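You operate a simulated robot arm through the tools that you are given. There is no shell and no other tool. Be economical: measure what you need, move in short steps, check, and stop when the job is done.

You are at the controls of a simulated two-armed robot. One attempt, no reset.

## Task
Put the blue cable spool on the top of the plug bench. Put the belt pack that says "A" from the top of the long desk on the top of the long bench and the belt pack labelled "C" on the top of the blue cabinet. Put the drive marked "MON" from the top of the long desk on the top of the short desk and the drive marked "WED" on the top of the teal table. Press the wrap button three times. Put the carton marked "tags" from the top of the long bench on the top of the studio desk. Do these in any order. Set down upright: belt pack.

Only the result counts: the job must be done as asked and must still hold three seconds after the hand-in. Knocking over, shifting, dropping, spilling or breaking anything else fails it.

## Robot
Two 7-joint arms with fingered hands on one trunk, on a base that drives. Base frame: it is fixed to the floor where the robot stands at the start and does not move with it; the origin is under the middle of the robot, x ahead of it, y to its left, z up. Lengths are in m, angles in rad, forces in N, time in s.
The left shoulder is at the start at [0.031, 0.215, 1.098], the right one opposite. With the tool pointing down near the work surface each hand reaches from about 0.1 to 0.68 m from the robot's upright axis, wherever it stands, measured 20 degrees to its own side. Places, roughly: belt pack [0.5, 0.75, 0.75]; blue cable spool [0.5, 0, 0.75]; carton [-1, 0, 1]; drive [0.5, 1.25, 0.75]; top of the blue cabinet (25x21 cm) [0.86, -1.98, 0.88]; top of the long bench [-1.1, 0.5, 0.8]; top of the plug bench [0.3, -3.7, 0.8]; top of the short desk [0.8, -0.1, 0.7]; top of the studio desk [-1, -1.9, 0.7]; top of the teal table [1, -2, 0.7]; wrap button [-1, 0.6, 0.9]. Payload 3.6 kg a hand.
The TCP of each hand is the grasp point between the finger pads, 0.022 m short of the fingertips. In the tool frame z runs along the fingers and y along their closing line. Largest opening 0.132 m; the body of the gripper starts 0.06 m behind the TCP. The gripper is a hand of 4 fingers: y runs from the thumb to the fingers, the wrist lies at [0, 0, -0.203] in the tool frame, and closing takes about 1.5 s.
Orientation is told as [roll, pitch, yaw] about the base's x, y, z axes, in that order, counted from this pose: with the fingers straight down and closing along the base's y, the tool's x points along the base's -x, its y along +y and its z along -z.

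## Interface
- The arms move only by the tool apply_moves. It takes "left_targets", "right_targets" or both (then of equal length, played together; a hand with none holds still); each is a list of rows, each an object of numbers (a shift or turn left out is 0, a gripper value left out holds the last): "grip": the gripper command, from -1 (shut) to 1 (fully open), values between in proportion; "x", "y", "z": the shift along the base's x, y, z in units of 300 mm (1.0 is 300 mm); "rx", "ry", "rz": the turn, a rotation vector about the base's x, y, z in units of 90 degrees (1.0 is 90 degrees). In form: [{"grip": .., "x": .., "y": .., "z": .., "rx": .., "ry": .., "rz": ..}, ...]. A call has 1 to 8 rows; each row is the pose to reach, as a shift and turn from the pose commanded when the call began. A call with a number of a shift or a turn outside -1 to 1 is refused whole. A row lasts 0.2 s, in which the tool goes at most 0.05 m and 0.15 rad; a call with a longer step from one row to the next is refused whole, and so is a gripper value outside its range. Where a pose cannot be reached the arm comes as near as it can. A force on the tool above 40 N (or 10 N above the force at the start of the call, whichever is more), or a blocked arm, ends the call early, and 0.2 s more pass. Each finger travels about 0.108 m/s and halts on what it meets, pressing with about 28 N; the grip force reading is that of the motor and also rises with nothing between the fingers. The clock runs only during rows and for 0.2 s after the last one: add rows that repeat a pose to give the fingers time. It gives the time, the measured TCP pose, the force on the tool (base axes), the opening and the grip force at its end, in the units of the frame above (readings bear some noise), with the torque about the TCP (base axes, N m) and any sound that the robot's microphone picked up.
- Cameras (640 x 400 px; columns grow to the right, rows downward): "scene" is now at [0.1657, -0.0175, 1.0452]; the picture's right is [-0.19, -0.98, 0.00], its down [-0.00, -0.00, -1.00] and it looks along [0.98, -0.19, -0.00] (base axes); focal length 214 px, centre (320, 200). "left" rides on the left gripper at [-0.053, -0.053, -0.084] in its tool frame; the picture's right is [0.71, -0.71, 0.00], its down [0.53, 0.53, -0.67] and it looks along [0.47, 0.47, 0.74] (tool axes); focal length 247 px, centre (320, 200). "right" rides on the right gripper at [0.053, -0.053, -0.084] in its tool frame; the picture's right is [0.71, 0.71, 0.00], its down [-0.53, 0.53, -0.67] and it looks along [-0.47, 0.47, 0.74] (tool axes); focal length 247 px, centre (320, 200). There is no depth. A picture from a camera that has moved, and an enlarged one, comes with that camera's place and axes in the base frame and with its lens.
- capture(camera): a new picture of that camera. No time passes.
- lift_body(by): slides the trunk up (or, below 0, down) by that many m; the arms and the scene camera ride with it, the base frame stays. It gives what a move gives, with no picture.
- steer(legs): drives the robot by 1 to 6 legs, each [ahead, turn to the left] in m and rad, along the robot's own axes; the way and the turn of a leg run together, so that a leg with both is an arc; at most 1.5 m and 3.142 rad a leg. The arms and the cameras ride along, it lands a little off, and it stops where it bumps. It gives what a move gives.
- hand_shape(shape, hand): the hand has 4 fingers and takes this shape, open, in about a second: jaw (thumb against the fingers, like two jaws); tri (thumb and two fingers); tip (a fingertip pinch); poke (one finger out to press); point (the index stretched); flat (the hand flat); cup (the hand cupped); fist (a fist). The gripper value then closes the fingers along that shape, each until it touches; the sizes above hold for jaw. It gives what a move gives, with no picture.
- turn_head(pan, tilt): turns the head with the scene camera to pan (to the left, within 1.047 rad either way) and tilt (down, from -0.506 to 1.204), counted from straight ahead of the robot. It gives what a move gives.
- zoom(camera, box): a new picture of the part [left, top, right, bottom] of that camera's present view, enlarged. No time passes.
- close_job(): hands the job in; it is judged then, once.

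Work in short steps. Places have to be worked out from the pictures, the camera data and where the tool is seen: move nearer, look again, correct. Check each grasp and each placing, and mend what went wrong. You have 196 turns and 184 pictures in all, those below and enlarged ones among them. Open the grippers and draw the arms clear of the work before you hand the job in, unless the task says otherwise; then end with one line.

The tools are called after "Call:" as name(argument=value, ...) on one line, values as JSON. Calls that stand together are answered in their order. apply_moves: Moves the arms, as the interface text tells. Its arguments: {"type":"object","properties":{"left_targets":{"type":"array","items":{"type":"object","properties":{"grip":{"type":"number"},"x":{"type":"number"},"y":{"type":"number"},"z":{"type":"number"},"rx":{"type":"number"},"ry":{"type":"number"},"rz":{"type":"number"}}}},"right_targets":{"type":"array","items":{"type":"object","properties":{"grip":{"type":"number"},"x":{"type":"number"},"y":{"type":"number"},"z":{"type":"number"},"rx":{"type":"number"},"ry":{"type":"number"},"rz":{"type":"number"}}}}},"required":[]} The other tools are called the same way: lift_body (by) slides the trunk up or down; hand_shape (shape, hand) gives the hand a shape; steer (legs) drives the base; turn_head (pan, tilt) turns the head that bears the scene camera; capture (camera) takes a picture; zoom (camera, box) takes an enlarged picture of a part of a camera's view; close_job () hands the job in.

At the start:

```text
time: 0.0
left_tcp_pos: [0.3073, 0.4082, 1.148]
left_tool_rot: [0.0, 0.0, 0.001]
left_wrist_force: [0.7, 0.0, -0.1]
left_moment: [-0.02, -0.01, 0.02]
left_gripper_width: 0.1318
left_grasp_force: 0.0
left_shape: jaw
right_tcp_pos: [0.2881, 0.0365, 1.1194]
right_tool_rot: [0.0, 0.0, 0.0]
right_wrist_force: [-0.7, -0.7, 0.1]
right_moment: [0.01, -0.04, 0.03]
right_gripper_width: 0.1319
right_grasp_force: 0.0
right_shape: jaw
trunk travel left (down, up): [-0.376, 0.299]
robot x, y, heading: [0.0047, 0.0015, 0.006]
head pan, tilt: [-0.188, 0.0]
```

scene: 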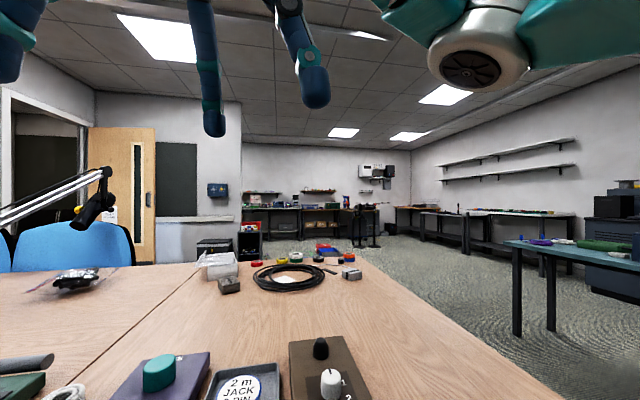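
right: 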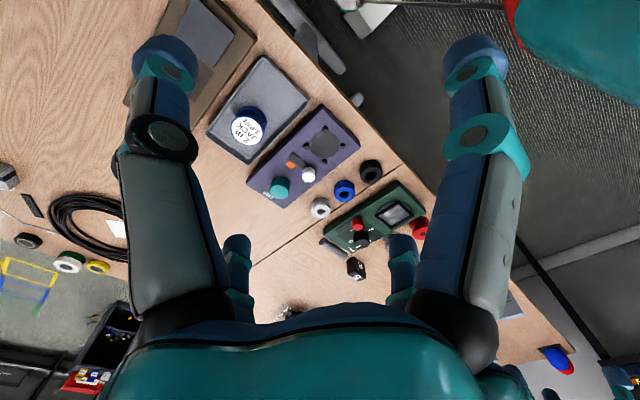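
left: 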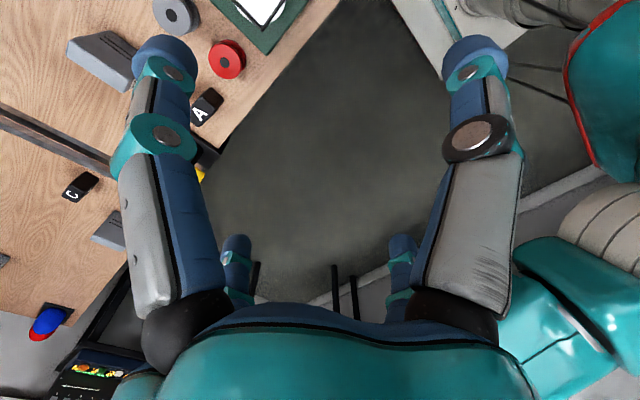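

I start by looking around: head tilted down over the desk, ahead and to the left.

Call:
turn_head(pan=0.0, tilt=0.9)

Call:
capture(camera="scene")

Call:
turn_head(pan=1.0, tilt=0.6)

Call:
capture(camera="scene")

Call:
turn_head(pan=-0.9, tilt=0.3)

Call:
capture(camera="scene")

```text
time: 1.2
left_tcp_pos: [0.309, 0.4076, 1.1508]
left_tool_rot: [0.001, -0.001, 0.002]
left_wrist_force: [1.1, 0.4, 0.1]
left_moment: [0.04, -0.01, 0.01]
left_gripper_width: 0.1319
left_grasp_force: 0.1
left_shape: jaw
right_tcp_pos: [0.287, 0.0363, 1.1204]
right_tool_rot: [0.001, 0.0, -0.001]
right_wrist_force: [0.2, 0.5, -0.1]
right_moment: [0.03, -0.01, -0.01]
right_gripper_width: 0.132
right_grasp_force: 0.0
right_shape: jaw
trunk travel left (down, up): [-0.376, 0.299]
robot x, y, heading: [-0.0033, -0.0001, -0.001]
head pan, tilt: [0.0, 0.901]
```

```text
180 pictures are left
camera scene: at [0.1528, -0.0006, 0.9652], right [0.0, -1.0, 0.0], down [-0.78, 0.0, -0.62], along [0.62, 0.0, -0.78], focal length 214 px, centre (320, 200)
```

scene: 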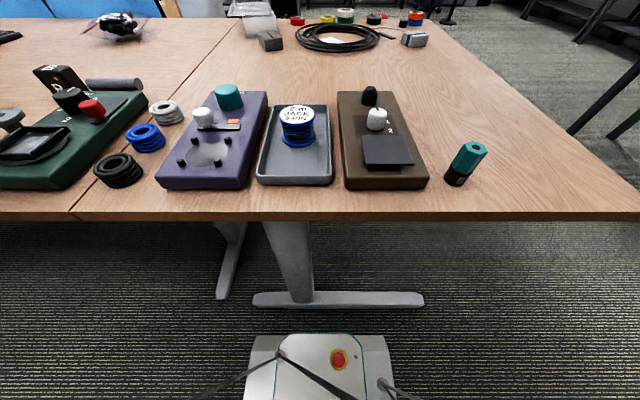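

```text
time: 2.5
left_tcp_pos: [0.3081, 0.4082, 1.1499]
left_tool_rot: [0.001, 0.0, 0.0]
left_wrist_force: [0.2, -0.7, 0.1]
left_moment: [0.0, 0.03, 0.01]
left_gripper_width: 0.132
left_grasp_force: 0.1
left_shape: jaw
right_tcp_pos: [0.2883, 0.0375, 1.1206]
right_tool_rot: [0.0, 0.002, 0.0]
right_wrist_force: [-0.7, 0.2, -0.5]
right_moment: [-0.03, -0.01, 0.0]
right_gripper_width: 0.1322
right_grasp_force: 0.0
right_shape: jaw
trunk travel left (down, up): [-0.376, 0.299]
robot x, y, heading: [-0.0001, -0.0018, 0.006]
head pan, tilt: [1.0, 0.6]
```

```text
179 pictures are left
camera scene: at [0.1251, 0.0737, 0.99], right [0.84, -0.54, 0.0], down [-0.31, -0.48, -0.82], along [0.45, 0.69, -0.57], focal length 214 px, centre (320, 200)
```

scene: 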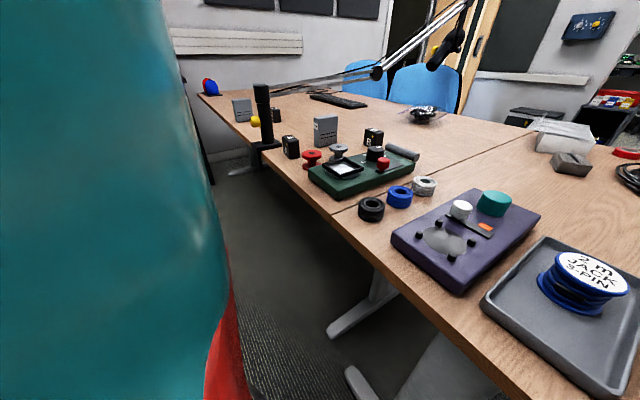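

```text
time: 4.3
left_tcp_pos: [0.3079, 0.4076, 1.1487]
left_tool_rot: [0.0, 0.001, 0.002]
left_wrist_force: [-0.3, 0.6, 0.1]
left_moment: [0.02, 0.01, 0.01]
left_gripper_width: 0.132
left_grasp_force: 0.0
left_shape: jaw
right_tcp_pos: [0.287, 0.0368, 1.1205]
right_tool_rot: [-0.001, 0.0, -0.002]
right_wrist_force: [0.1, 0.6, 0.0]
right_moment: [0.0, 0.01, -0.02]
right_gripper_width: 0.1318
right_grasp_force: 0.0
right_shape: jaw
trunk travel left (down, up): [-0.376, 0.299]
robot x, y, heading: [0.0016, 0.0018, -0.005]
head pan, tilt: [-0.901, 0.3]
```

```text
178 pictures are left
camera scene: at [0.1353, -0.0738, 1.0175], right [-0.78, -0.62, 0.0], down [-0.18, 0.23, -0.96], along [0.59, -0.75, -0.3], focal length 214 px, centre (320, 200)
```

scene: 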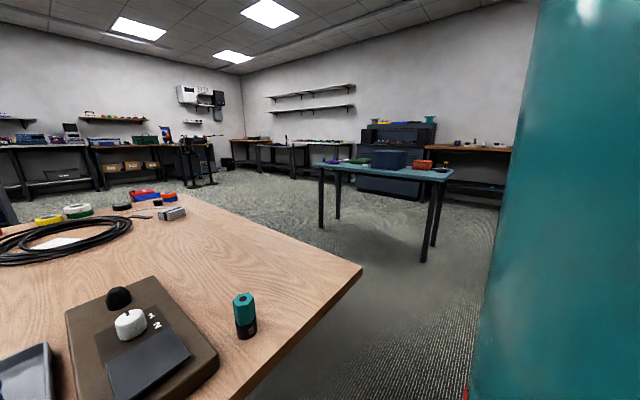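

Short desk is the part before me (seam at y≈0.38); the long desk lies left of it with a mic-boom post near (0.36, 0.80). I look closer at the long desk and behind.

Call:
turn_head(pan=0.9, tilt=0.35)

Call:
zoom(camera="scene", box=[160, 60, 480, 260])

Call:
zoom(camera="left", box=[0, 0, 320, 200])

```text
time: 6.1
left_tcp_pos: [0.3071, 0.4081, 1.1494]
left_tool_rot: [-0.001, 0.001, 0.0]
left_wrist_force: [-0.3, 0.6, -1.0]
left_moment: [0.02, -0.01, 0.03]
left_gripper_width: 0.1319
left_grasp_force: 0.2
left_shape: jaw
right_tcp_pos: [0.2874, 0.0367, 1.1208]
right_tool_rot: [0.0, 0.0, 0.001]
right_wrist_force: [-0.1, -0.2, -0.5]
right_moment: [0.01, -0.01, -0.02]
right_gripper_width: 0.1319
right_grasp_force: 0.1
right_shape: jaw
trunk travel left (down, up): [-0.376, 0.299]
robot x, y, heading: [0.0025, 0.0026, 0.002]
head pan, tilt: [0.901, 0.351]
```

```text
2.00 times, centred on (320, 160) of scene
camera zoom: at [0.1351, 0.0723, 1.0127], right [0.78, -0.62, 0.0], down [-0.21, -0.27, -0.94], along [0.58, 0.74, -0.34], focal length 429 px, centre (320, 280)
```

zoom: 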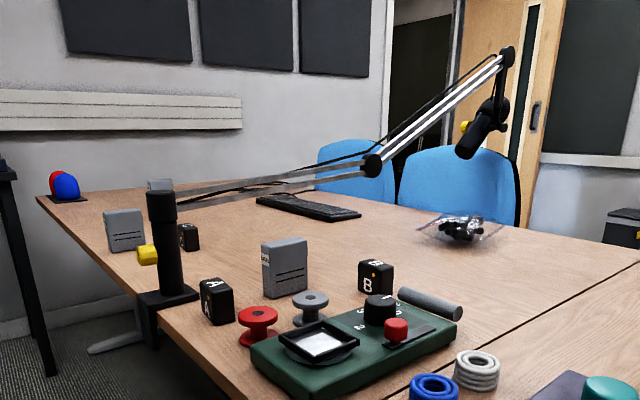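

```text
2.00 times, centred on (160, 100) of left
camera zoom: at [0.3611, 0.3546, 1.233], right [-0.71, -0.71, 0.0], down [-0.53, 0.53, 0.67], along [-0.47, 0.47, -0.74], focal length 494 px, centre (640, 400)
```

zoom: 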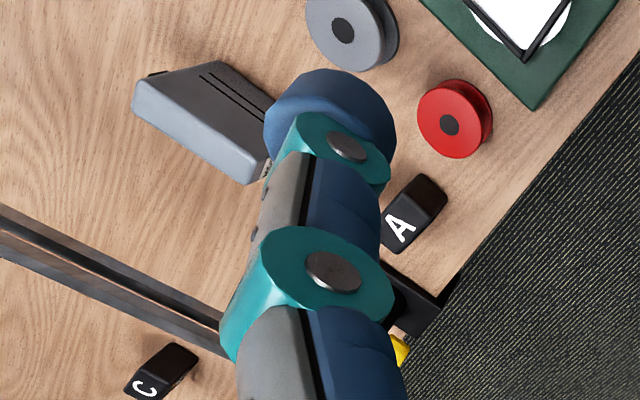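

A ≈ (0.41, 0.70), drives ≈ (0.55, 0.72), (0.41, 1.26) and a third further; C ≈ (0.55, 1.15); boom runs along y≈0.8–0.88 at z≈0.85–0.92. I back up slightly, turn left and look at the long bench.

Call:
steer(legs=[[-0.08, 0], [0, 1.57]])

Call:
turn_head(pan=0.9, tilt=0.4)

Call:
capture(camera="scene")

Call:
turn_head(pan=-0.5, tilt=0.5)

Call:
capture(camera="scene")

```text
time: 9.5
left_tcp_pos: [-0.2033, 0.4948, 1.1488]
left_tool_rot: [-0.001, -0.003, 0.891]
left_wrist_force: [-0.9, -0.6, -0.9]
left_moment: [-0.01, 0.01, 0.0]
left_gripper_width: 0.1318
left_grasp_force: 0.1
left_shape: jaw
right_tcp_pos: [0.0723, 0.2458, 1.1208]
right_tool_rot: [-0.001, 0.001, 0.892]
right_wrist_force: [-0.2, -0.1, -0.4]
right_moment: [0.02, 0.01, -0.04]
right_gripper_width: 0.1319
right_grasp_force: 0.1
right_shape: jaw
trunk travel left (down, up): [-0.376, 0.299]
robot x, y, heading: [-0.0542, -0.0258, 0.919]
head pan, tilt: [0.901, 0.351]
stopped in leg 2: the robot was blocked; the commanded pose is now the measured one
```

```text
time: 10.2
left_tcp_pos: [-0.2016, 0.4936, 1.1504]
left_tool_rot: [-0.001, 0.002, 0.893]
left_wrist_force: [-0.1, 0.1, -0.7]
left_moment: [0.0, 0.0, -0.04]
left_gripper_width: 0.1321
left_grasp_force: 0.0
left_shape: jaw
right_tcp_pos: [0.0741, 0.2441, 1.1217]
right_tool_rot: [-0.002, 0.001, 0.893]
right_wrist_force: [-0.6, -0.2, 0.2]
right_moment: [0.01, 0.01, -0.04]
right_gripper_width: 0.1321
right_grasp_force: 0.0
right_shape: jaw
trunk travel left (down, up): [-0.376, 0.299]
robot x, y, heading: [-0.05, -0.0239, 0.925]
head pan, tilt: [0.901, 0.4]
```

```text
175 pictures are left
camera scene: at [-0.0292, 0.1263, 1.0082], right [0.97, 0.25, 0.0], down [0.1, -0.38, -0.92], along [-0.23, 0.89, -0.39], focal length 214 px, centre (320, 200)
```

scene: 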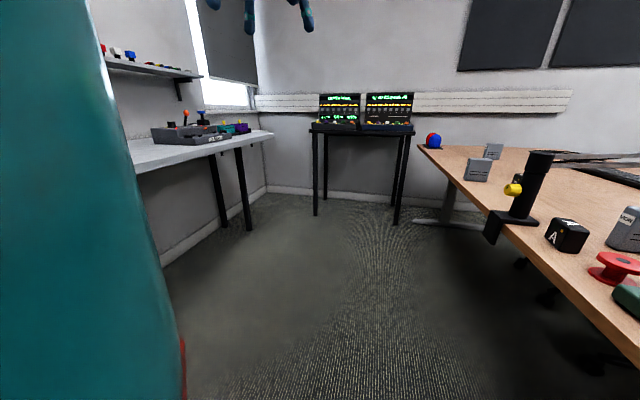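

```text
time: 11.7
left_tcp_pos: [-0.2024, 0.4937, 1.1505]
left_tool_rot: [-0.002, 0.002, 0.893]
left_wrist_force: [-0.1, 0.5, -0.4]
left_moment: [0.0, 0.0, -0.03]
left_gripper_width: 0.1317
left_grasp_force: 0.0
left_shape: jaw
right_tcp_pos: [0.075, 0.246, 1.1212]
right_tool_rot: [-0.001, -0.001, 0.893]
right_wrist_force: [0.2, -0.3, 0.3]
right_moment: [-0.01, -0.02, -0.01]
right_gripper_width: 0.1319
right_grasp_force: 0.0
right_shape: jaw
trunk travel left (down, up): [-0.376, 0.299]
robot x, y, heading: [-0.0555, -0.0215, 0.922]
head pan, tilt: [-0.499, 0.499]
```

```text
174 pictures are left
camera scene: at [0.0767, 0.0735, 0.9991], right [0.41, -0.91, 0.0], down [-0.44, -0.2, -0.88], along [0.8, 0.36, -0.48], focal length 214 px, centre (320, 200)
```

scene: 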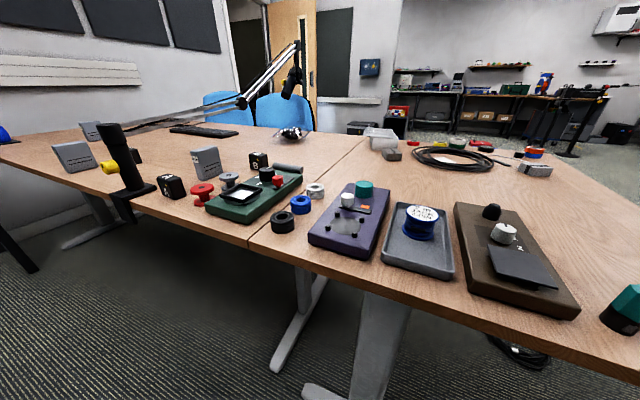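

The turn got blocked at 0.92 rad. I check the wrist cameras for what it touches.

Call:
turn_head(pan=1.047, tilt=1.2)

Call:
capture(camera="scene")

Call:
turn_head(pan=-0.9, tilt=1.2)

Call:
capture(camera="scene")

Call:
capture(camera="left")

```text
time: 13.3
left_tcp_pos: [-0.2013, 0.4928, 1.1493]
left_tool_rot: [0.0, 0.0, 0.892]
left_wrist_force: [-0.5, 0.5, -0.1]
left_moment: [0.01, 0.02, 0.02]
left_gripper_width: 0.1317
left_grasp_force: 0.0
left_shape: jaw
right_tcp_pos: [0.0741, 0.2462, 1.1209]
right_tool_rot: [0.002, -0.001, 0.892]
right_wrist_force: [-0.2, -0.3, 0.1]
right_moment: [-0.02, 0.01, 0.01]
right_gripper_width: 0.132
right_grasp_force: 0.1
right_shape: jaw
trunk travel left (down, up): [-0.376, 0.299]
robot x, y, heading: [-0.0517, -0.0223, 0.917]
head pan, tilt: [1.047, 1.201]
```

```text
173 pictures are left
camera scene: at [-0.0279, 0.0879, 0.9454], right [0.92, 0.38, 0.0], down [0.36, -0.86, -0.36], along [-0.14, 0.33, -0.93], focal length 214 px, centre (320, 200)
```

scene: 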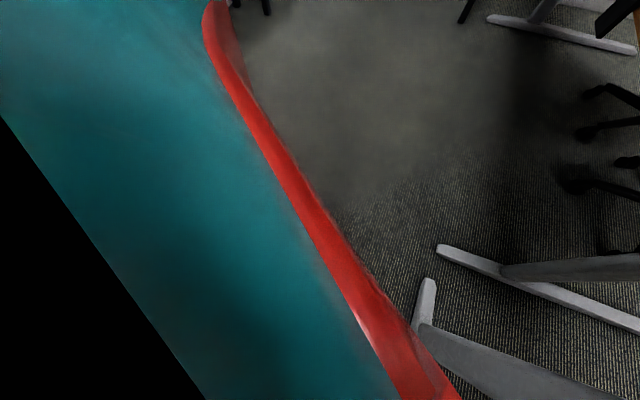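

```text
time: 15.2
left_tcp_pos: [-0.2014, 0.4941, 1.1498]
left_tool_rot: [-0.002, 0.0, 0.892]
left_wrist_force: [0.6, -0.1, -0.5]
left_moment: [0.01, 0.01, 0.03]
left_gripper_width: 0.132
left_grasp_force: 0.1
left_shape: jaw
right_tcp_pos: [0.0745, 0.2452, 1.121]
right_tool_rot: [0.001, -0.001, 0.891]
right_wrist_force: [0.7, -0.7, -0.3]
right_moment: [-0.01, -0.04, 0.03]
right_gripper_width: 0.1319
right_grasp_force: 0.0
right_shape: jaw
trunk travel left (down, up): [-0.376, 0.299]
robot x, y, heading: [-0.0555, -0.0219, 0.916]
head pan, tilt: [-0.901, 1.201]
```

```text
172 pictures are left
camera scene: at [0.0496, 0.0373, 0.9454], right [0.02, -1.0, 0.0], down [-0.93, -0.02, -0.36], along [0.36, 0.01, -0.93], focal length 214 px, centre (320, 200)
```

scene: 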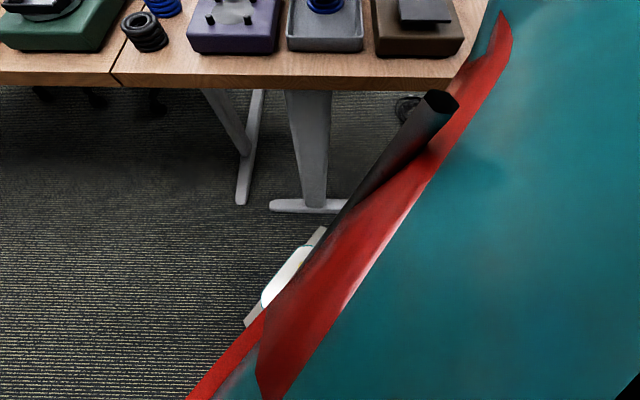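

```text
171 pictures are left
camera left: at [-0.1275, 0.5016, 1.2337], right [0.11, -0.99, 0.0], down [-0.74, -0.08, 0.67], along [-0.66, -0.07, -0.74], focal length 247 px, centre (320, 200)
```

left: 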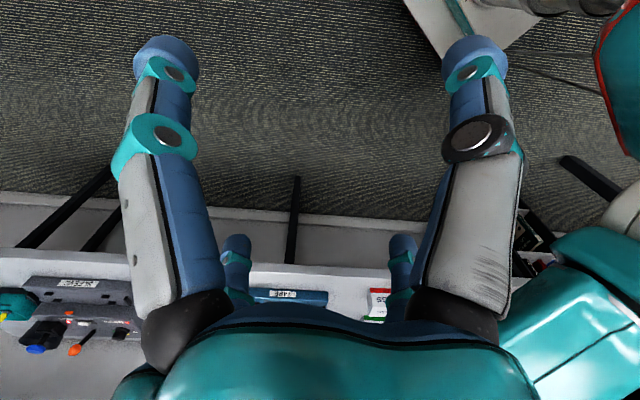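

The right elbow may be near the desk edge; zooming there and viewing with the right camera.

Call:
zoom(camera="scene", box=[320, 0, 640, 200])

Call:
capture(camera="right")

```text
2.00 times, centred on (480, 100) of scene
camera zoom: at [0.0496, 0.0373, 0.9454], right [0.02, -1.0, 0.0], down [-0.93, -0.02, -0.36], along [0.36, 0.01, -0.93], focal length 429 px, centre (0, 400)
```

zoom: 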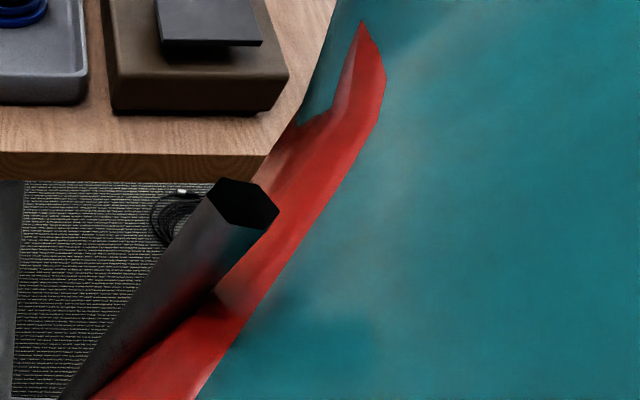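

```text
169 pictures are left
camera right: at [0.0827, 0.1703, 1.2044], right [-0.99, -0.11, 0.0], down [-0.08, 0.74, 0.67], along [-0.07, 0.66, -0.74], focal length 247 px, centre (320, 200)
```

right: 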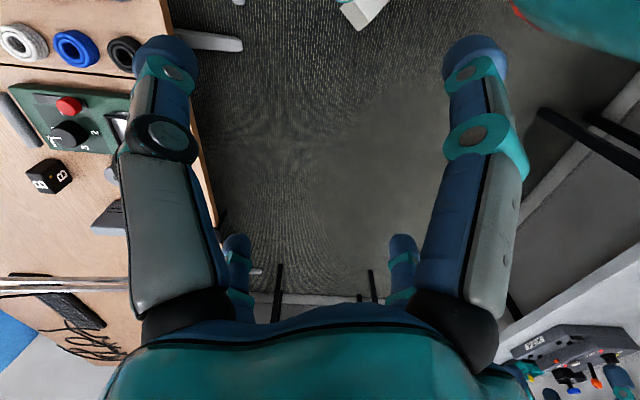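

An unknown dark cylinder shows near the right arm; I look from another head angle to identify it.

Call:
turn_head(pan=-1.047, tilt=0.8)

Call:
capture(camera="scene")

Call:
turn_head(pan=-0.5, tilt=1.2)

Call:
capture(camera="scene")

```text
time: 16.1
left_tcp_pos: [-0.2009, 0.4941, 1.1499]
left_tool_rot: [-0.002, -0.001, 0.892]
left_wrist_force: [-0.3, -0.5, -0.2]
left_moment: [-0.03, -0.02, 0.0]
left_gripper_width: 0.1319
left_grasp_force: 0.0
left_shape: jaw
right_tcp_pos: [0.0742, 0.2451, 1.122]
right_tool_rot: [0.0, 0.0, 0.893]
right_wrist_force: [0.3, 0.0, -0.1]
right_moment: [0.04, 0.0, -0.02]
right_gripper_width: 0.132
right_grasp_force: 0.0
right_shape: jaw
trunk travel left (down, up): [-0.376, 0.299]
robot x, y, heading: [-0.0515, -0.028, 0.919]
head pan, tilt: [-1.047, 0.799]
```

```text
168 pictures are left
camera scene: at [0.0736, 0.026, 0.9731], right [-0.13, -0.99, 0.0], down [-0.71, 0.09, -0.7], along [0.69, -0.09, -0.72], focal length 214 px, centre (320, 200)
```

scene: 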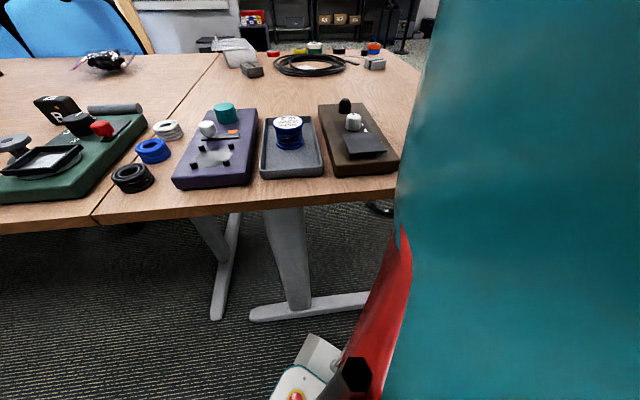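

```text
time: 17.1
left_tcp_pos: [-0.2014, 0.4942, 1.1492]
left_tool_rot: [-0.002, 0.0, 0.891]
left_wrist_force: [-0.5, -0.9, -0.6]
left_moment: [-0.03, 0.04, -0.01]
left_gripper_width: 0.1322
left_grasp_force: 0.0
left_shape: jaw
right_tcp_pos: [0.0742, 0.2457, 1.1226]
right_tool_rot: [0.001, 0.001, 0.892]
right_wrist_force: [0.3, -0.2, -0.4]
right_moment: [-0.04, -0.03, 0.01]
right_gripper_width: 0.1318
right_grasp_force: 0.1
right_shape: jaw
trunk travel left (down, up): [-0.376, 0.299]
robot x, y, heading: [-0.0517, -0.0212, 0.92]
head pan, tilt: [-0.499, 1.201]
```

```text
167 pictures are left
camera scene: at [0.0448, 0.059, 0.9454], right [0.41, -0.91, 0.0], down [-0.85, -0.38, -0.36], along [0.33, 0.15, -0.93], focal length 214 px, centre (320, 200)
```

scene: 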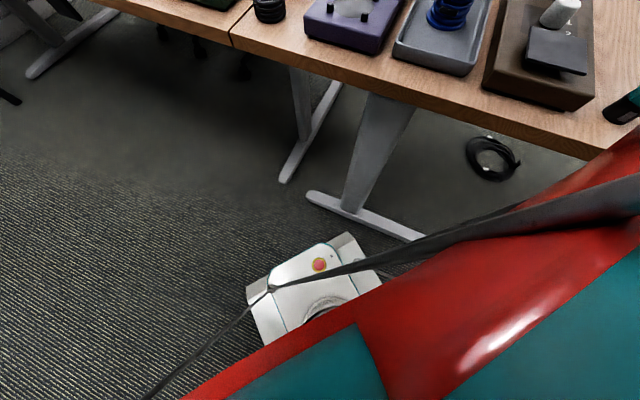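

The dark part is a robot strut; the teal connector still stands at the desk edge and the low right elbow is near it. I lift the trunk so elbows clear the desk items, then look.

Call:
lift_body(by=0.29)

Call:
turn_head(pan=-1.047, tilt=0.9)

Call:
capture(camera="scene")

```text
time: 20.0
left_tcp_pos: [-0.2028, 0.4946, 1.44]
left_tool_rot: [-0.002, 0.003, 0.891]
left_wrist_force: [-0.4, 0.2, 0.0]
left_moment: [0.01, 0.01, -0.01]
left_gripper_width: 0.1321
left_grasp_force: 0.1
left_shape: jaw
right_tcp_pos: [0.0746, 0.245, 1.4105]
right_tool_rot: [0.002, 0.001, 0.892]
right_wrist_force: [-0.3, 0.8, 0.2]
right_moment: [0.0, -0.01, 0.01]
right_gripper_width: 0.1319
right_grasp_force: 0.2
right_shape: jaw
trunk travel left (down, up): [-0.666, 0.009]
robot x, y, heading: [-0.0541, -0.0253, 0.918]
head pan, tilt: [-0.499, 1.201]
```

```text
time: 20.9
left_tcp_pos: [-0.2021, 0.4964, 1.4384]
left_tool_rot: [-0.002, 0.0, 0.892]
left_wrist_force: [0.5, 0.1, 0.1]
left_moment: [0.04, -0.03, 0.0]
left_gripper_width: 0.1319
left_grasp_force: 0.1
left_shape: jaw
right_tcp_pos: [0.0755, 0.2448, 1.4113]
right_tool_rot: [-0.001, 0.001, 0.892]
right_wrist_force: [0.2, 0.1, 0.8]
right_moment: [-0.01, 0.02, 0.0]
right_gripper_width: 0.1322
right_grasp_force: 0.2
right_shape: jaw
trunk travel left (down, up): [-0.666, 0.009]
robot x, y, heading: [-0.0556, -0.0257, 0.923]
head pan, tilt: [-1.047, 0.901]
```

```text
166 pictures are left
camera scene: at [0.0676, 0.0256, 1.2587], right [-0.13, -0.99, 0.0], down [-0.78, 0.1, -0.62], along [0.62, -0.08, -0.78], focal length 214 px, centre (320, 200)
```

scene: 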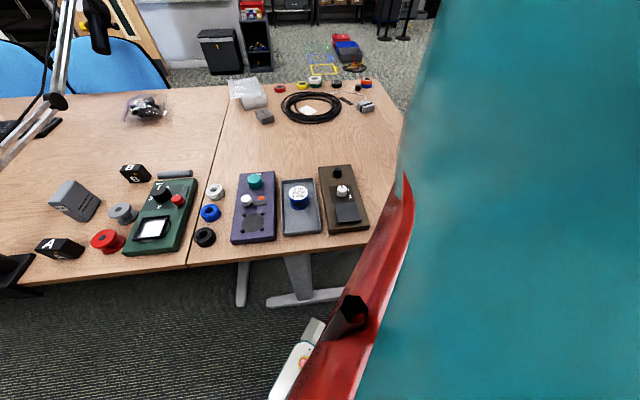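

Trunk raised. I continue the turn, a bit further back from the desk by a small reverse.

Call:
steer(legs=[[0, 0.65]])

```text
time: 23.1
left_tcp_pos: [-0.487, 0.2971, 1.4393]
left_tool_rot: [-0.002, 0.001, 1.547]
left_wrist_force: [0.2, 0.2, -0.5]
left_moment: [0.03, 0.0, -0.02]
left_gripper_width: 0.132
left_grasp_force: 0.1
left_shape: jaw
right_tcp_pos: [-0.117, 0.2683, 1.4119]
right_tool_rot: [0.0, 0.0, 1.547]
right_wrist_force: [0.5, 0.4, -0.2]
right_moment: [-0.02, -0.02, 0.0]
right_gripper_width: 0.132
right_grasp_force: 0.0
right_shape: jaw
trunk travel left (down, up): [-0.666, 0.009]
robot x, y, heading: [-0.0257, -0.0251, 1.569]
head pan, tilt: [-1.047, 0.901]
```

Turn finished. Drive ahead along the desk 0.75 m and look down at the long desk.

Call:
steer(legs=[[0.8, 0]])

Call:
turn_head(pan=-0.9, tilt=0.8)

Call:
capture(camera="scene")

Call:
turn_head(pan=0.9, tilt=0.7)

Call:
capture(camera="scene")

```text
time: 27.4
left_tcp_pos: [-0.48, 1.0983, 1.4406]
left_tool_rot: [-0.001, 0.001, 1.542]
left_wrist_force: [0.1, -0.4, -0.4]
left_moment: [-0.02, 0.03, -0.02]
left_gripper_width: 0.1318
left_grasp_force: 0.0
left_shape: jaw
right_tcp_pos: [-0.1109, 1.0661, 1.412]
right_tool_rot: [0.0, 0.001, 1.542]
right_wrist_force: [-0.3, 0.2, -0.5]
right_moment: [0.0, 0.0, 0.01]
right_gripper_width: 0.1321
right_grasp_force: 0.2
right_shape: jaw
trunk travel left (down, up): [-0.666, 0.009]
robot x, y, heading: [-0.0195, 0.7758, 1.566]
head pan, tilt: [-1.047, 0.901]
```

```text
time: 28.1
left_tcp_pos: [-0.4807, 1.0989, 1.44]
left_tool_rot: [-0.002, 0.0, 1.541]
left_wrist_force: [0.4, 0.0, -0.2]
left_moment: [0.0, 0.02, 0.0]
left_gripper_width: 0.132
left_grasp_force: 0.0
left_shape: jaw
right_tcp_pos: [-0.1094, 1.0663, 1.4128]
right_tool_rot: [0.0, 0.0, 1.54]
right_wrist_force: [-1.0, 0.8, 0.3]
right_moment: [-0.02, 0.02, -0.03]
right_gripper_width: 0.1318
right_grasp_force: 0.1
right_shape: jaw
trunk travel left (down, up): [-0.666, 0.009]
robot x, y, heading: [-0.0198, 0.7744, 1.564]
head pan, tilt: [-0.901, 0.799]
```

```text
165 pictures are left
camera scene: at [0.0428, 0.9, 1.2666], right [0.61, -0.79, 0.0], down [-0.57, -0.44, -0.7], along [0.55, 0.43, -0.72], focal length 214 px, centre (320, 200)
```

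scene: 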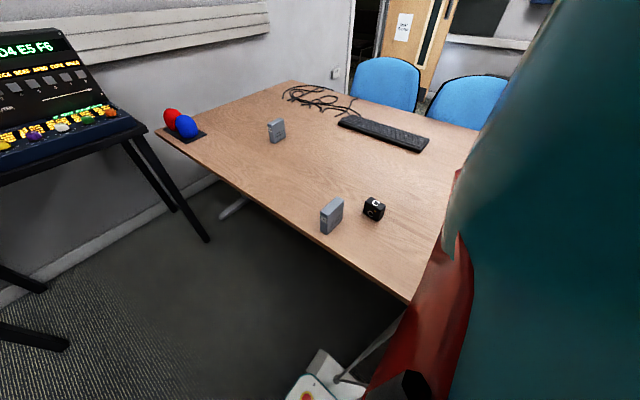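

```text
time: 29.9
left_tcp_pos: [-0.4804, 1.0971, 1.4417]
left_tool_rot: [-0.002, 0.0, 1.541]
left_wrist_force: [0.3, -0.1, 0.0]
left_moment: [0.01, 0.01, 0.01]
left_gripper_width: 0.132
left_grasp_force: 0.0
left_shape: jaw
right_tcp_pos: [-0.109, 1.0667, 1.4123]
right_tool_rot: [0.0, 0.001, 1.541]
right_wrist_force: [0.1, 0.3, -0.3]
right_moment: [-0.02, -0.01, 0.02]
right_gripper_width: 0.1322
right_grasp_force: 0.2
right_shape: jaw
trunk travel left (down, up): [-0.666, 0.009]
robot x, y, heading: [-0.0207, 0.7739, 1.566]
head pan, tilt: [0.901, 0.7]
```

```text
164 pictures are left
camera scene: at [-0.0869, 0.9036, 1.2749], right [0.63, 0.78, 0.0], down [0.5, -0.41, -0.76], along [-0.59, 0.48, -0.64], focal length 214 px, centre (320, 200)
```

scene: 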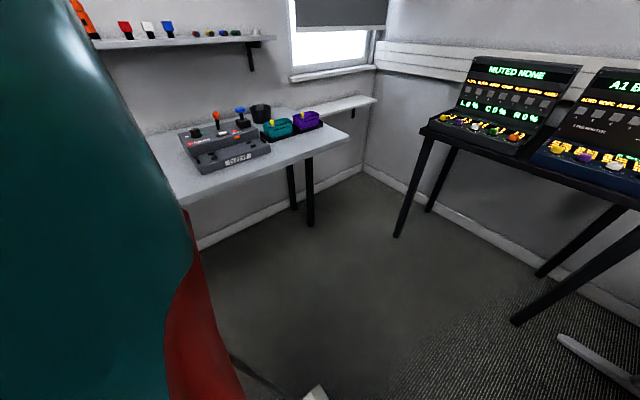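

Objects visible: two drives and C on the far part. I advance to y≈0.95 and turn to face the desk.

Call:
steer(legs=[[0.18, 0], [0, -1.566]])

Call:
turn_head(pan=0.0, tilt=0.9)

Call:
capture(camera="scene")

```text
time: 34.0
left_tcp_pos: [0.0262, 1.5173, 1.442]
left_tool_rot: [0.001, 0.003, 0.505]
left_wrist_force: [1.0, -0.3, -0.3]
left_moment: [0.02, 0.07, 0.01]
left_gripper_width: 0.1319
left_grasp_force: 0.1
left_shape: jaw
right_tcp_pos: [0.1878, 1.1809, 1.4126]
right_tool_rot: [0.001, 0.0, 0.505]
right_wrist_force: [0.9, -0.1, 0.0]
right_moment: [0.02, 0.06, -0.02]
right_gripper_width: 0.1319
right_grasp_force: 0.1
right_shape: jaw
trunk travel left (down, up): [-0.666, 0.009]
robot x, y, heading: [-0.0372, 0.9859, 0.512]
head pan, tilt: [0.901, 0.7]
stopped in leg 2: the robot was blocked; the commanded pose is now the measured one
```

```text
time: 35.2
left_tcp_pos: [0.025, 1.5183, 1.4407]
left_tool_rot: [-0.003, 0.001, 0.505]
left_wrist_force: [-1.1, 0.7, 0.2]
left_moment: [-0.01, 0.01, -0.02]
left_gripper_width: 0.1317
left_grasp_force: 0.0
left_shape: jaw
right_tcp_pos: [0.1859, 1.1828, 1.4135]
right_tool_rot: [-0.002, 0.001, 0.506]
right_wrist_force: [-0.3, 0.0, -0.6]
right_moment: [0.01, 0.0, -0.03]
right_gripper_width: 0.132
right_grasp_force: 0.1
right_shape: jaw
trunk travel left (down, up): [-0.666, 0.009]
robot x, y, heading: [-0.0404, 0.9869, 0.512]
head pan, tilt: [0.0, 0.901]
```

```text
163 pictures are left
camera scene: at [0.0924, 1.0621, 1.2587], right [0.49, -0.87, 0.0], down [-0.68, -0.38, -0.62], along [0.54, 0.3, -0.78], focal length 214 px, centre (320, 200)
```

scene: 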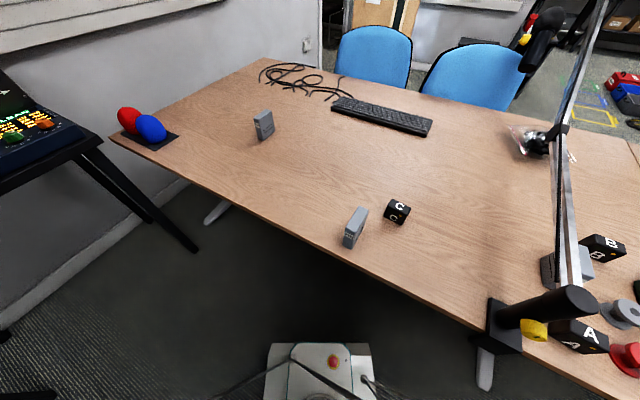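

No obvious contact in view; I retry the remainder of the turn.

Call:
steer(legs=[[0, -0.5]])

Call:
capture(camera="scene")

```text
time: 37.1
left_tcp_pos: [0.2713, 1.4221, 1.4418]
left_tool_rot: [-0.002, -0.001, 0.0]
left_wrist_force: [0.1, -0.1, 0.7]
left_moment: [0.0, -0.02, 0.03]
left_gripper_width: 0.1318
left_grasp_force: 0.0
left_shape: jaw
right_tcp_pos: [0.2526, 1.0503, 1.4135]
right_tool_rot: [-0.002, 0.002, 0.002]
right_wrist_force: [1.2, 1.2, -1.0]
right_moment: [0.01, 0.02, 0.02]
right_gripper_width: 0.1319
right_grasp_force: 0.1
right_shape: jaw
trunk travel left (down, up): [-0.666, 0.009]
robot x, y, heading: [-0.038, 1.0116, 0.01]
head pan, tilt: [0.0, 0.901]
```

```text
162 pictures are left
camera scene: at [0.1116, 1.01, 1.2587], right [0.01, -1.0, 0.0], down [-0.78, -0.01, -0.62], along [0.62, 0.01, -0.78], focal length 214 px, centre (320, 200)
```

scene: 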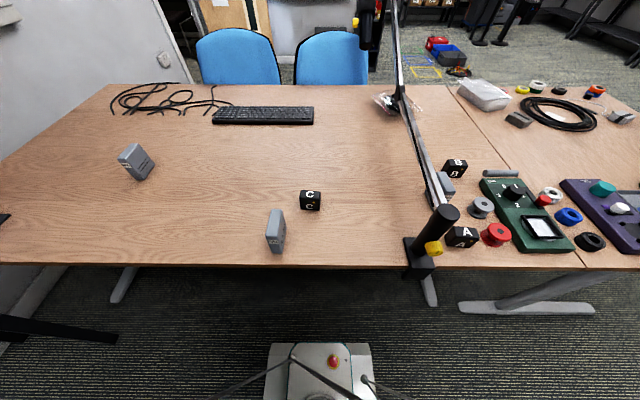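

Facing the desk now. Zoom in to read the drive labels.

Call:
zoom(camera="scene", box=[240, 180, 340, 260])

Call:
zoom(camera="scene", box=[90, 120, 190, 200])

Call:
zoom(camera="scene", box=[390, 140, 510, 270])

```text
5.00 times, centred on (290, 220) of scene
camera zoom: at [0.1116, 1.01, 1.2587], right [0.01, -1.0, 0.0], down [-0.78, -0.01, -0.62], along [0.62, 0.01, -0.78], focal length 1072 px, centre (470, 100)
```

zoom: 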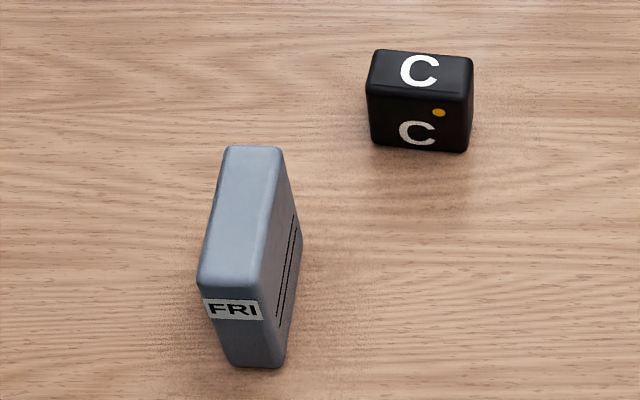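

```text
5.00 times, centred on (140, 160) of scene
camera zoom: at [0.1116, 1.01, 1.2587], right [0.01, -1.0, 0.0], down [-0.78, -0.01, -0.62], along [0.62, 0.01, -0.78], focal length 1072 px, centre (1220, 400)
```

zoom: 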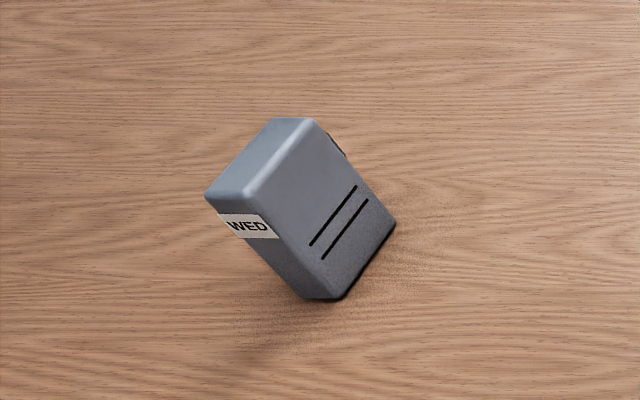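

```text
3.08 times, centred on (450, 205) of scene
camera zoom: at [0.1116, 1.01, 1.2587], right [0.01, -1.0, 0.0], down [-0.78, -0.01, -0.62], along [0.62, 0.01, -0.78], focal length 660 px, centre (-80, 185)
```

zoom: 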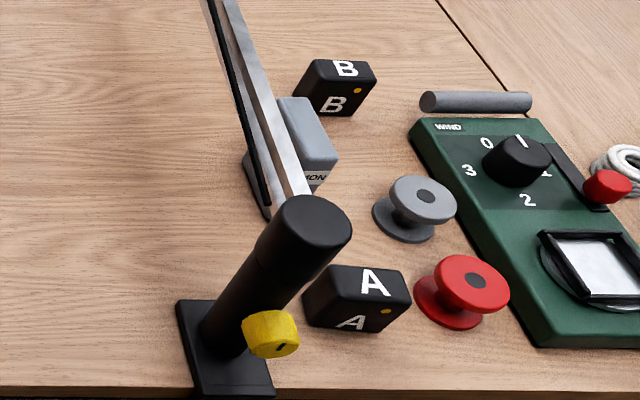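

MON is the drive under the boom (≈(0.53, 0.63)), WED ≈(0.68, 1.665), FRI a decoy, A ≈(0.40, 0.61), C ≈(0.53, 1.05). I move to y≈0.55 to take MON and A with the right hand.

Call:
steer(legs=[[0, -0.8], [0, -0.77], [0.45, 0], [0, 0.8], [0, 0.77]])

Call:
capture(camera="scene")

```text
time: 40.3
left_tcp_pos: [0.4756, 1.0179, 1.4442]
left_tool_rot: [0.001, 0.0, -0.901]
left_wrist_force: [-0.3, -0.3, 0.6]
left_moment: [0.01, -0.03, -0.01]
left_gripper_width: 0.1323
left_grasp_force: 0.1
left_shape: jaw
right_tcp_pos: [0.1722, 0.8051, 1.4157]
right_tool_rot: [0.001, -0.001, -0.9]
right_wrist_force: [-0.2, -0.9, 0.2]
right_moment: [0.03, 0.0, 0.01]
right_gripper_width: 0.1319
right_grasp_force: 0.1
right_shape: jaw
trunk travel left (down, up): [-0.666, 0.009]
robot x, y, heading: [-0.0122, 1.0328, -0.893]
head pan, tilt: [0.0, 0.901]
stopped in leg 2: the robot was blocked; the commanded pose is now the measured one
```

```text
158 pictures are left
camera scene: at [0.0808, 0.9116, 1.2586], right [-0.78, -0.63, 0.0], down [-0.49, 0.61, -0.62], along [0.39, -0.48, -0.78], focal length 214 px, centre (320, 200)
```

scene: 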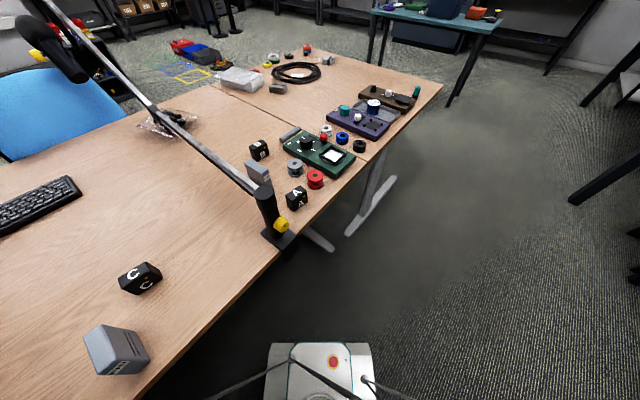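

Nothing visibly touched; I continue the remaining turn as before.

Call:
steer(legs=[[0, -0.67]])

```text
time: 42.5
left_tcp_pos: [0.3661, 0.7168, 1.4424]
left_tool_rot: [0.001, 0.0, -1.571]
left_wrist_force: [-0.4, -0.3, 0.7]
left_moment: [0.0, -0.03, 0.06]
left_gripper_width: 0.132
left_grasp_force: 0.1
left_shape: jaw
right_tcp_pos: [-0.0066, 0.7388, 1.4145]
right_tool_rot: [0.0, 0.0, -1.57]
right_wrist_force: [0.3, 0.6, -0.4]
right_moment: [-0.01, 0.0, 0.0]
right_gripper_width: 0.132
right_grasp_force: 0.0
right_shape: jaw
trunk travel left (down, up): [-0.666, 0.009]
robot x, y, heading: [0.0184, 1.0326, -1.554]
head pan, tilt: [0.0, 0.901]
```

Now drive to y≈0.55 and turn to the desk.

Call:
steer(legs=[[0.48, 0], [0, 0.78], [0, 0.78]])

Call:
capture(camera="scene")

```text
time: 48.2
left_tcp_pos: [0.4862, 0.6298, 1.4438]
left_tool_rot: [-0.004, 0.001, -0.671]
left_wrist_force: [0.1, 0.4, -0.4]
left_moment: [-0.03, 0.03, 0.01]
left_gripper_width: 0.132
left_grasp_force: 0.0
left_shape: jaw
right_tcp_pos: [0.2377, 0.3528, 1.4158]
right_tool_rot: [-0.001, -0.001, -0.67]
right_wrist_force: [-0.2, 0.5, -0.9]
right_moment: [0.01, 0.02, 0.0]
right_gripper_width: 0.132
right_grasp_force: 0.0
right_shape: jaw
trunk travel left (down, up): [-0.666, 0.009]
robot x, y, heading: [0.0021, 0.5266, -0.655]
head pan, tilt: [0.0, 0.901]
stopped in leg 3: the robot was blocked; the commanded pose is now the measured one
```

```text
157 pictures are left
camera scene: at [0.1207, 0.4323, 1.2587], right [-0.61, -0.79, 0.0], down [-0.62, 0.48, -0.62], along [0.49, -0.38, -0.78], focal length 214 px, centre (320, 200)
```

scene: 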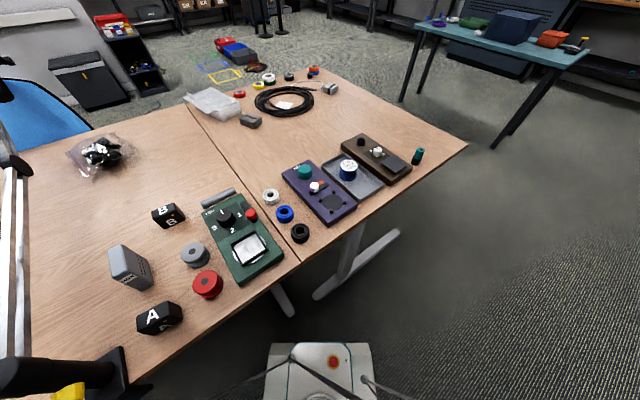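

Blocks seem to happen after ~0.9 rad of turn per call; I finish the turn in a new call.

Call:
steer(legs=[[0, 0.66]])

Call:
capture(camera="scene")

```text
time: 50.4
left_tcp_pos: [0.3173, 0.9056, 1.4443]
left_tool_rot: [-0.002, -0.001, -0.009]
left_wrist_force: [1.0, 0.2, 0.0]
left_moment: [-0.01, 0.01, -0.04]
left_gripper_width: 0.1322
left_grasp_force: 0.0
left_shape: jaw
right_tcp_pos: [0.2931, 0.5345, 1.4166]
right_tool_rot: [0.002, -0.003, -0.005]
right_wrist_force: [-0.5, -0.1, -0.2]
right_moment: [-0.01, 0.01, 0.02]
right_gripper_width: 0.1324
right_grasp_force: 0.1
right_shape: jaw
trunk travel left (down, up): [-0.666, 0.009]
robot x, y, heading: [-0.0011, 0.4924, 0.002]
head pan, tilt: [0.0, 0.901]
```

```text
156 pictures are left
camera scene: at [0.1516, 0.4947, 1.2587], right [0.0, -1.0, 0.0], down [-0.78, 0.0, -0.62], along [0.62, 0.0, -0.78], focal length 214 px, centre (320, 200)
```

scene: 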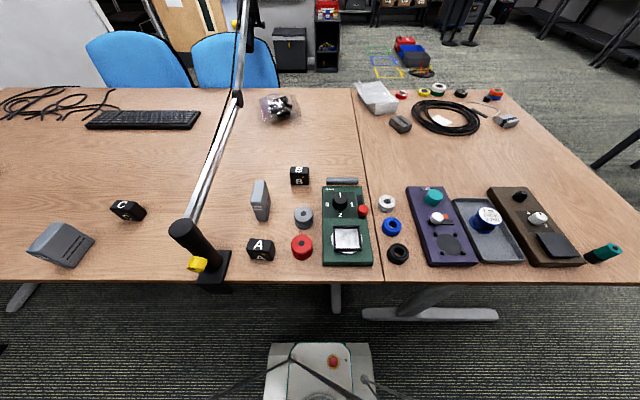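

Clear view. Zoom for accurate MON and A positions.

Call:
zoom(camera="scene", box=[230, 160, 350, 280])

Call:
zoom(camera="scene", box=[340, 90, 540, 280])

```text
3.33 times, centred on (290, 220) of scene
camera zoom: at [0.1516, 0.4947, 1.2587], right [0.0, -1.0, 0.0], down [-0.78, 0.0, -0.62], along [0.62, 0.0, -0.78], focal length 715 px, centre (420, 133)
```

zoom: 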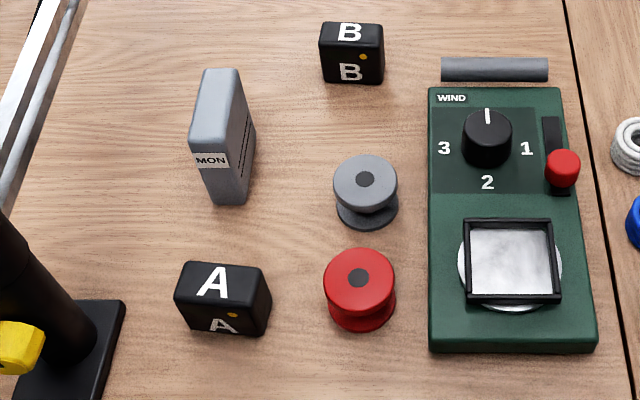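

```text
2.11 times, centred on (440, 185) of scene
camera zoom: at [0.1516, 0.4947, 1.2587], right [0.0, -1.0, 0.0], down [-0.78, 0.0, -0.62], along [0.62, 0.0, -0.78], focal length 452 px, centre (67, 232)
```

zoom: 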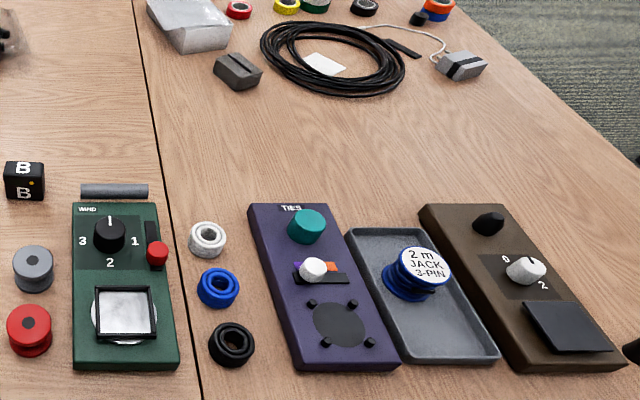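

MON ≈(0.543, 0.673), A ≈(0.404, 0.658). I'll put MON at about (0.68, 0.25) on the short desk, behind the white ring. Move 0.1 forward and lower the trunk partly.

Call:
steer(legs=[[0.08, 0]])

Call:
lift_body(by=-0.19)

Call:
capture(camera="scene")

```text
time: 51.5
left_tcp_pos: [0.3966, 0.907, 1.4451]
left_tool_rot: [-0.003, -0.001, -0.007]
left_wrist_force: [0.0, 0.3, 0.0]
left_moment: [-0.01, 0.01, 0.01]
left_gripper_width: 0.1319
left_grasp_force: 0.1
left_shape: jaw
right_tcp_pos: [0.3737, 0.5356, 1.4166]
right_tool_rot: [0.002, -0.001, -0.007]
right_wrist_force: [1.2, -0.8, -0.4]
right_moment: [-0.03, 0.01, 0.02]
right_gripper_width: 0.1319
right_grasp_force: 0.1
right_shape: jaw
trunk travel left (down, up): [-0.666, 0.009]
robot x, y, heading: [0.0821, 0.492, 0.008]
head pan, tilt: [0.0, 0.901]
```

```text
time: 53.5
left_tcp_pos: [0.3976, 0.9054, 1.2551]
left_tool_rot: [-0.001, 0.0, -0.007]
left_wrist_force: [0.5, -0.5, 0.5]
left_moment: [0.0, 0.01, 0.0]
left_gripper_width: 0.132
left_grasp_force: 0.0
left_shape: jaw
right_tcp_pos: [0.3739, 0.5349, 1.2258]
right_tool_rot: [0.001, -0.001, -0.005]
right_wrist_force: [-0.6, 0.5, -0.5]
right_moment: [0.0, -0.01, 0.0]
right_gripper_width: 0.132
right_grasp_force: 0.1
right_shape: jaw
trunk travel left (down, up): [-0.476, 0.199]
robot x, y, heading: [0.0839, 0.4977, 0.006]
head pan, tilt: [0.0, 0.901]
```

```text
153 pictures are left
camera scene: at [0.2315, 0.4949, 1.0677], right [0.0, -1.0, 0.0], down [-0.78, 0.0, -0.62], along [0.62, 0.0, -0.78], focal length 214 px, centre (320, 200)
```

scene: 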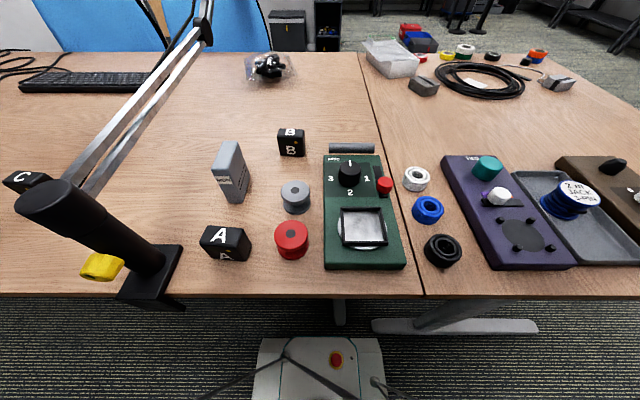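

Post top at z≈0.895, (0.364, 0.758). I turn the right hand 90° (so the body clears the boom) while moving above MON.

Call:
apply_moves(right_targets=[{"grip": 1, "rz": -0.09}, {"rz": -0.18, "x": 0.07, "y": 0.06}, {"rz": -0.27, "x": 0.14, "y": 0.12}, {"rz": -0.36, "x": 0.21, "y": 0.18}, {"rz": -0.45, "x": 0.28, "y": 0.24}, {"rz": -0.54, "x": 0.35, "y": 0.3}, {"rz": -0.63, "x": 0.42, "y": 0.36}, {"rz": -0.72, "x": 0.5, "y": 0.42}])

Call:
apply_moves(right_targets=[{"rz": -0.09}, {"rz": -0.18}, {"rz": -0.28}, {"rz": -0.28}])

Call:
capture(camera="right")

Call:
capture(camera="scene")

```text
time: 55.2
left_tcp_pos: [0.3977, 0.9051, 1.2559]
left_tool_rot: [-0.002, -0.001, -0.008]
left_wrist_force: [0.5, -0.6, -0.3]
left_moment: [-0.04, -0.04, 0.01]
left_gripper_width: 0.132
left_grasp_force: 0.0
left_shape: jaw
right_tcp_pos: [0.5975, 0.5302, 1.1879]
right_tool_rot: [-0.112, 0.144, -1.292]
right_wrist_force: [0.1, 0.7, -0.5]
right_moment: [0.02, 0.0, -0.03]
right_gripper_width: 0.1321
right_grasp_force: 0.1
right_shape: jaw
right hand out of reach, approached as far as the arm can: row 8
trunk travel left (down, up): [-0.476, 0.199]
robot x, y, heading: [0.0801, 0.4932, 0.005]
head pan, tilt: [0.0, 0.901]
stopped in row 8 (right hand): the arm was blocked; the commanded pose is now the measured one
```

```text
refused: row 3 steps farther than a row can; nothing moved
```

```text
152 pictures are left
camera right: at [0.5442, 0.5577, 1.2813], right [0.48, 0.88, 0.02], down [0.74, -0.42, 0.52], along [0.47, -0.23, -0.85], focal length 247 px, centre (320, 200)
```

right: 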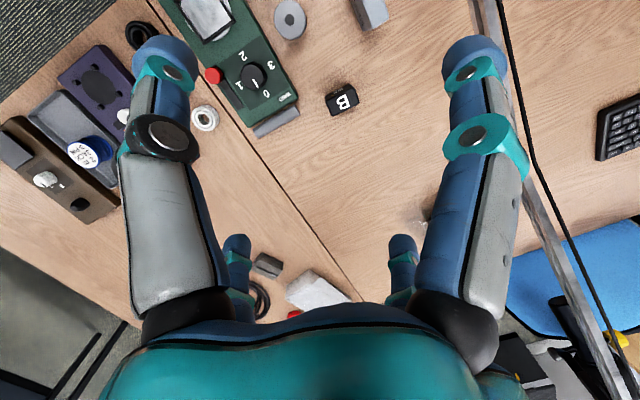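

```text
151 pictures are left
camera scene: at [0.2321, 0.4945, 1.0675], right [0.0, -1.0, 0.0], down [-0.78, 0.0, -0.62], along [0.62, 0.0, -0.78], focal length 214 px, centre (320, 200)
```

scene: 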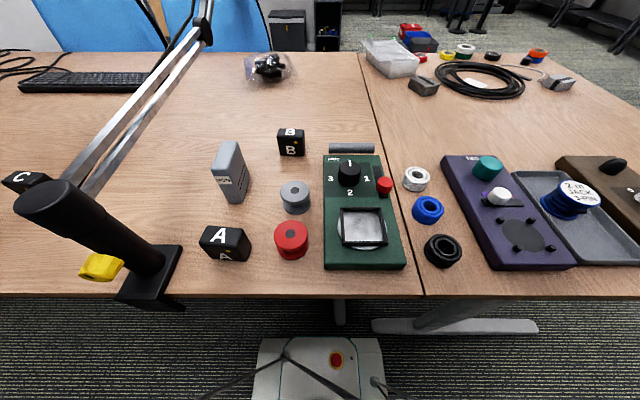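

Reach ended with the hand high at that yaw. I test the same yaw closer in and lower, away from objects (z≈1.0 above the desk).

Call:
apply_moves(right_targets=[{"rx": 0.07, "ry": -0.09, "x": -0.1, "z": -0.1}, {"rx": 0.07, "ry": -0.09, "x": -0.2, "z": -0.2}, {"rx": 0.07, "ry": -0.09, "x": -0.25, "z": -0.35}, {"rx": 0.07, "ry": -0.09, "x": -0.25, "z": -0.5}, {"rx": 0.07, "ry": -0.09, "x": -0.25, "z": -0.6}])

```text
refused: row 1 steps farther than a row can; nothing moved
```

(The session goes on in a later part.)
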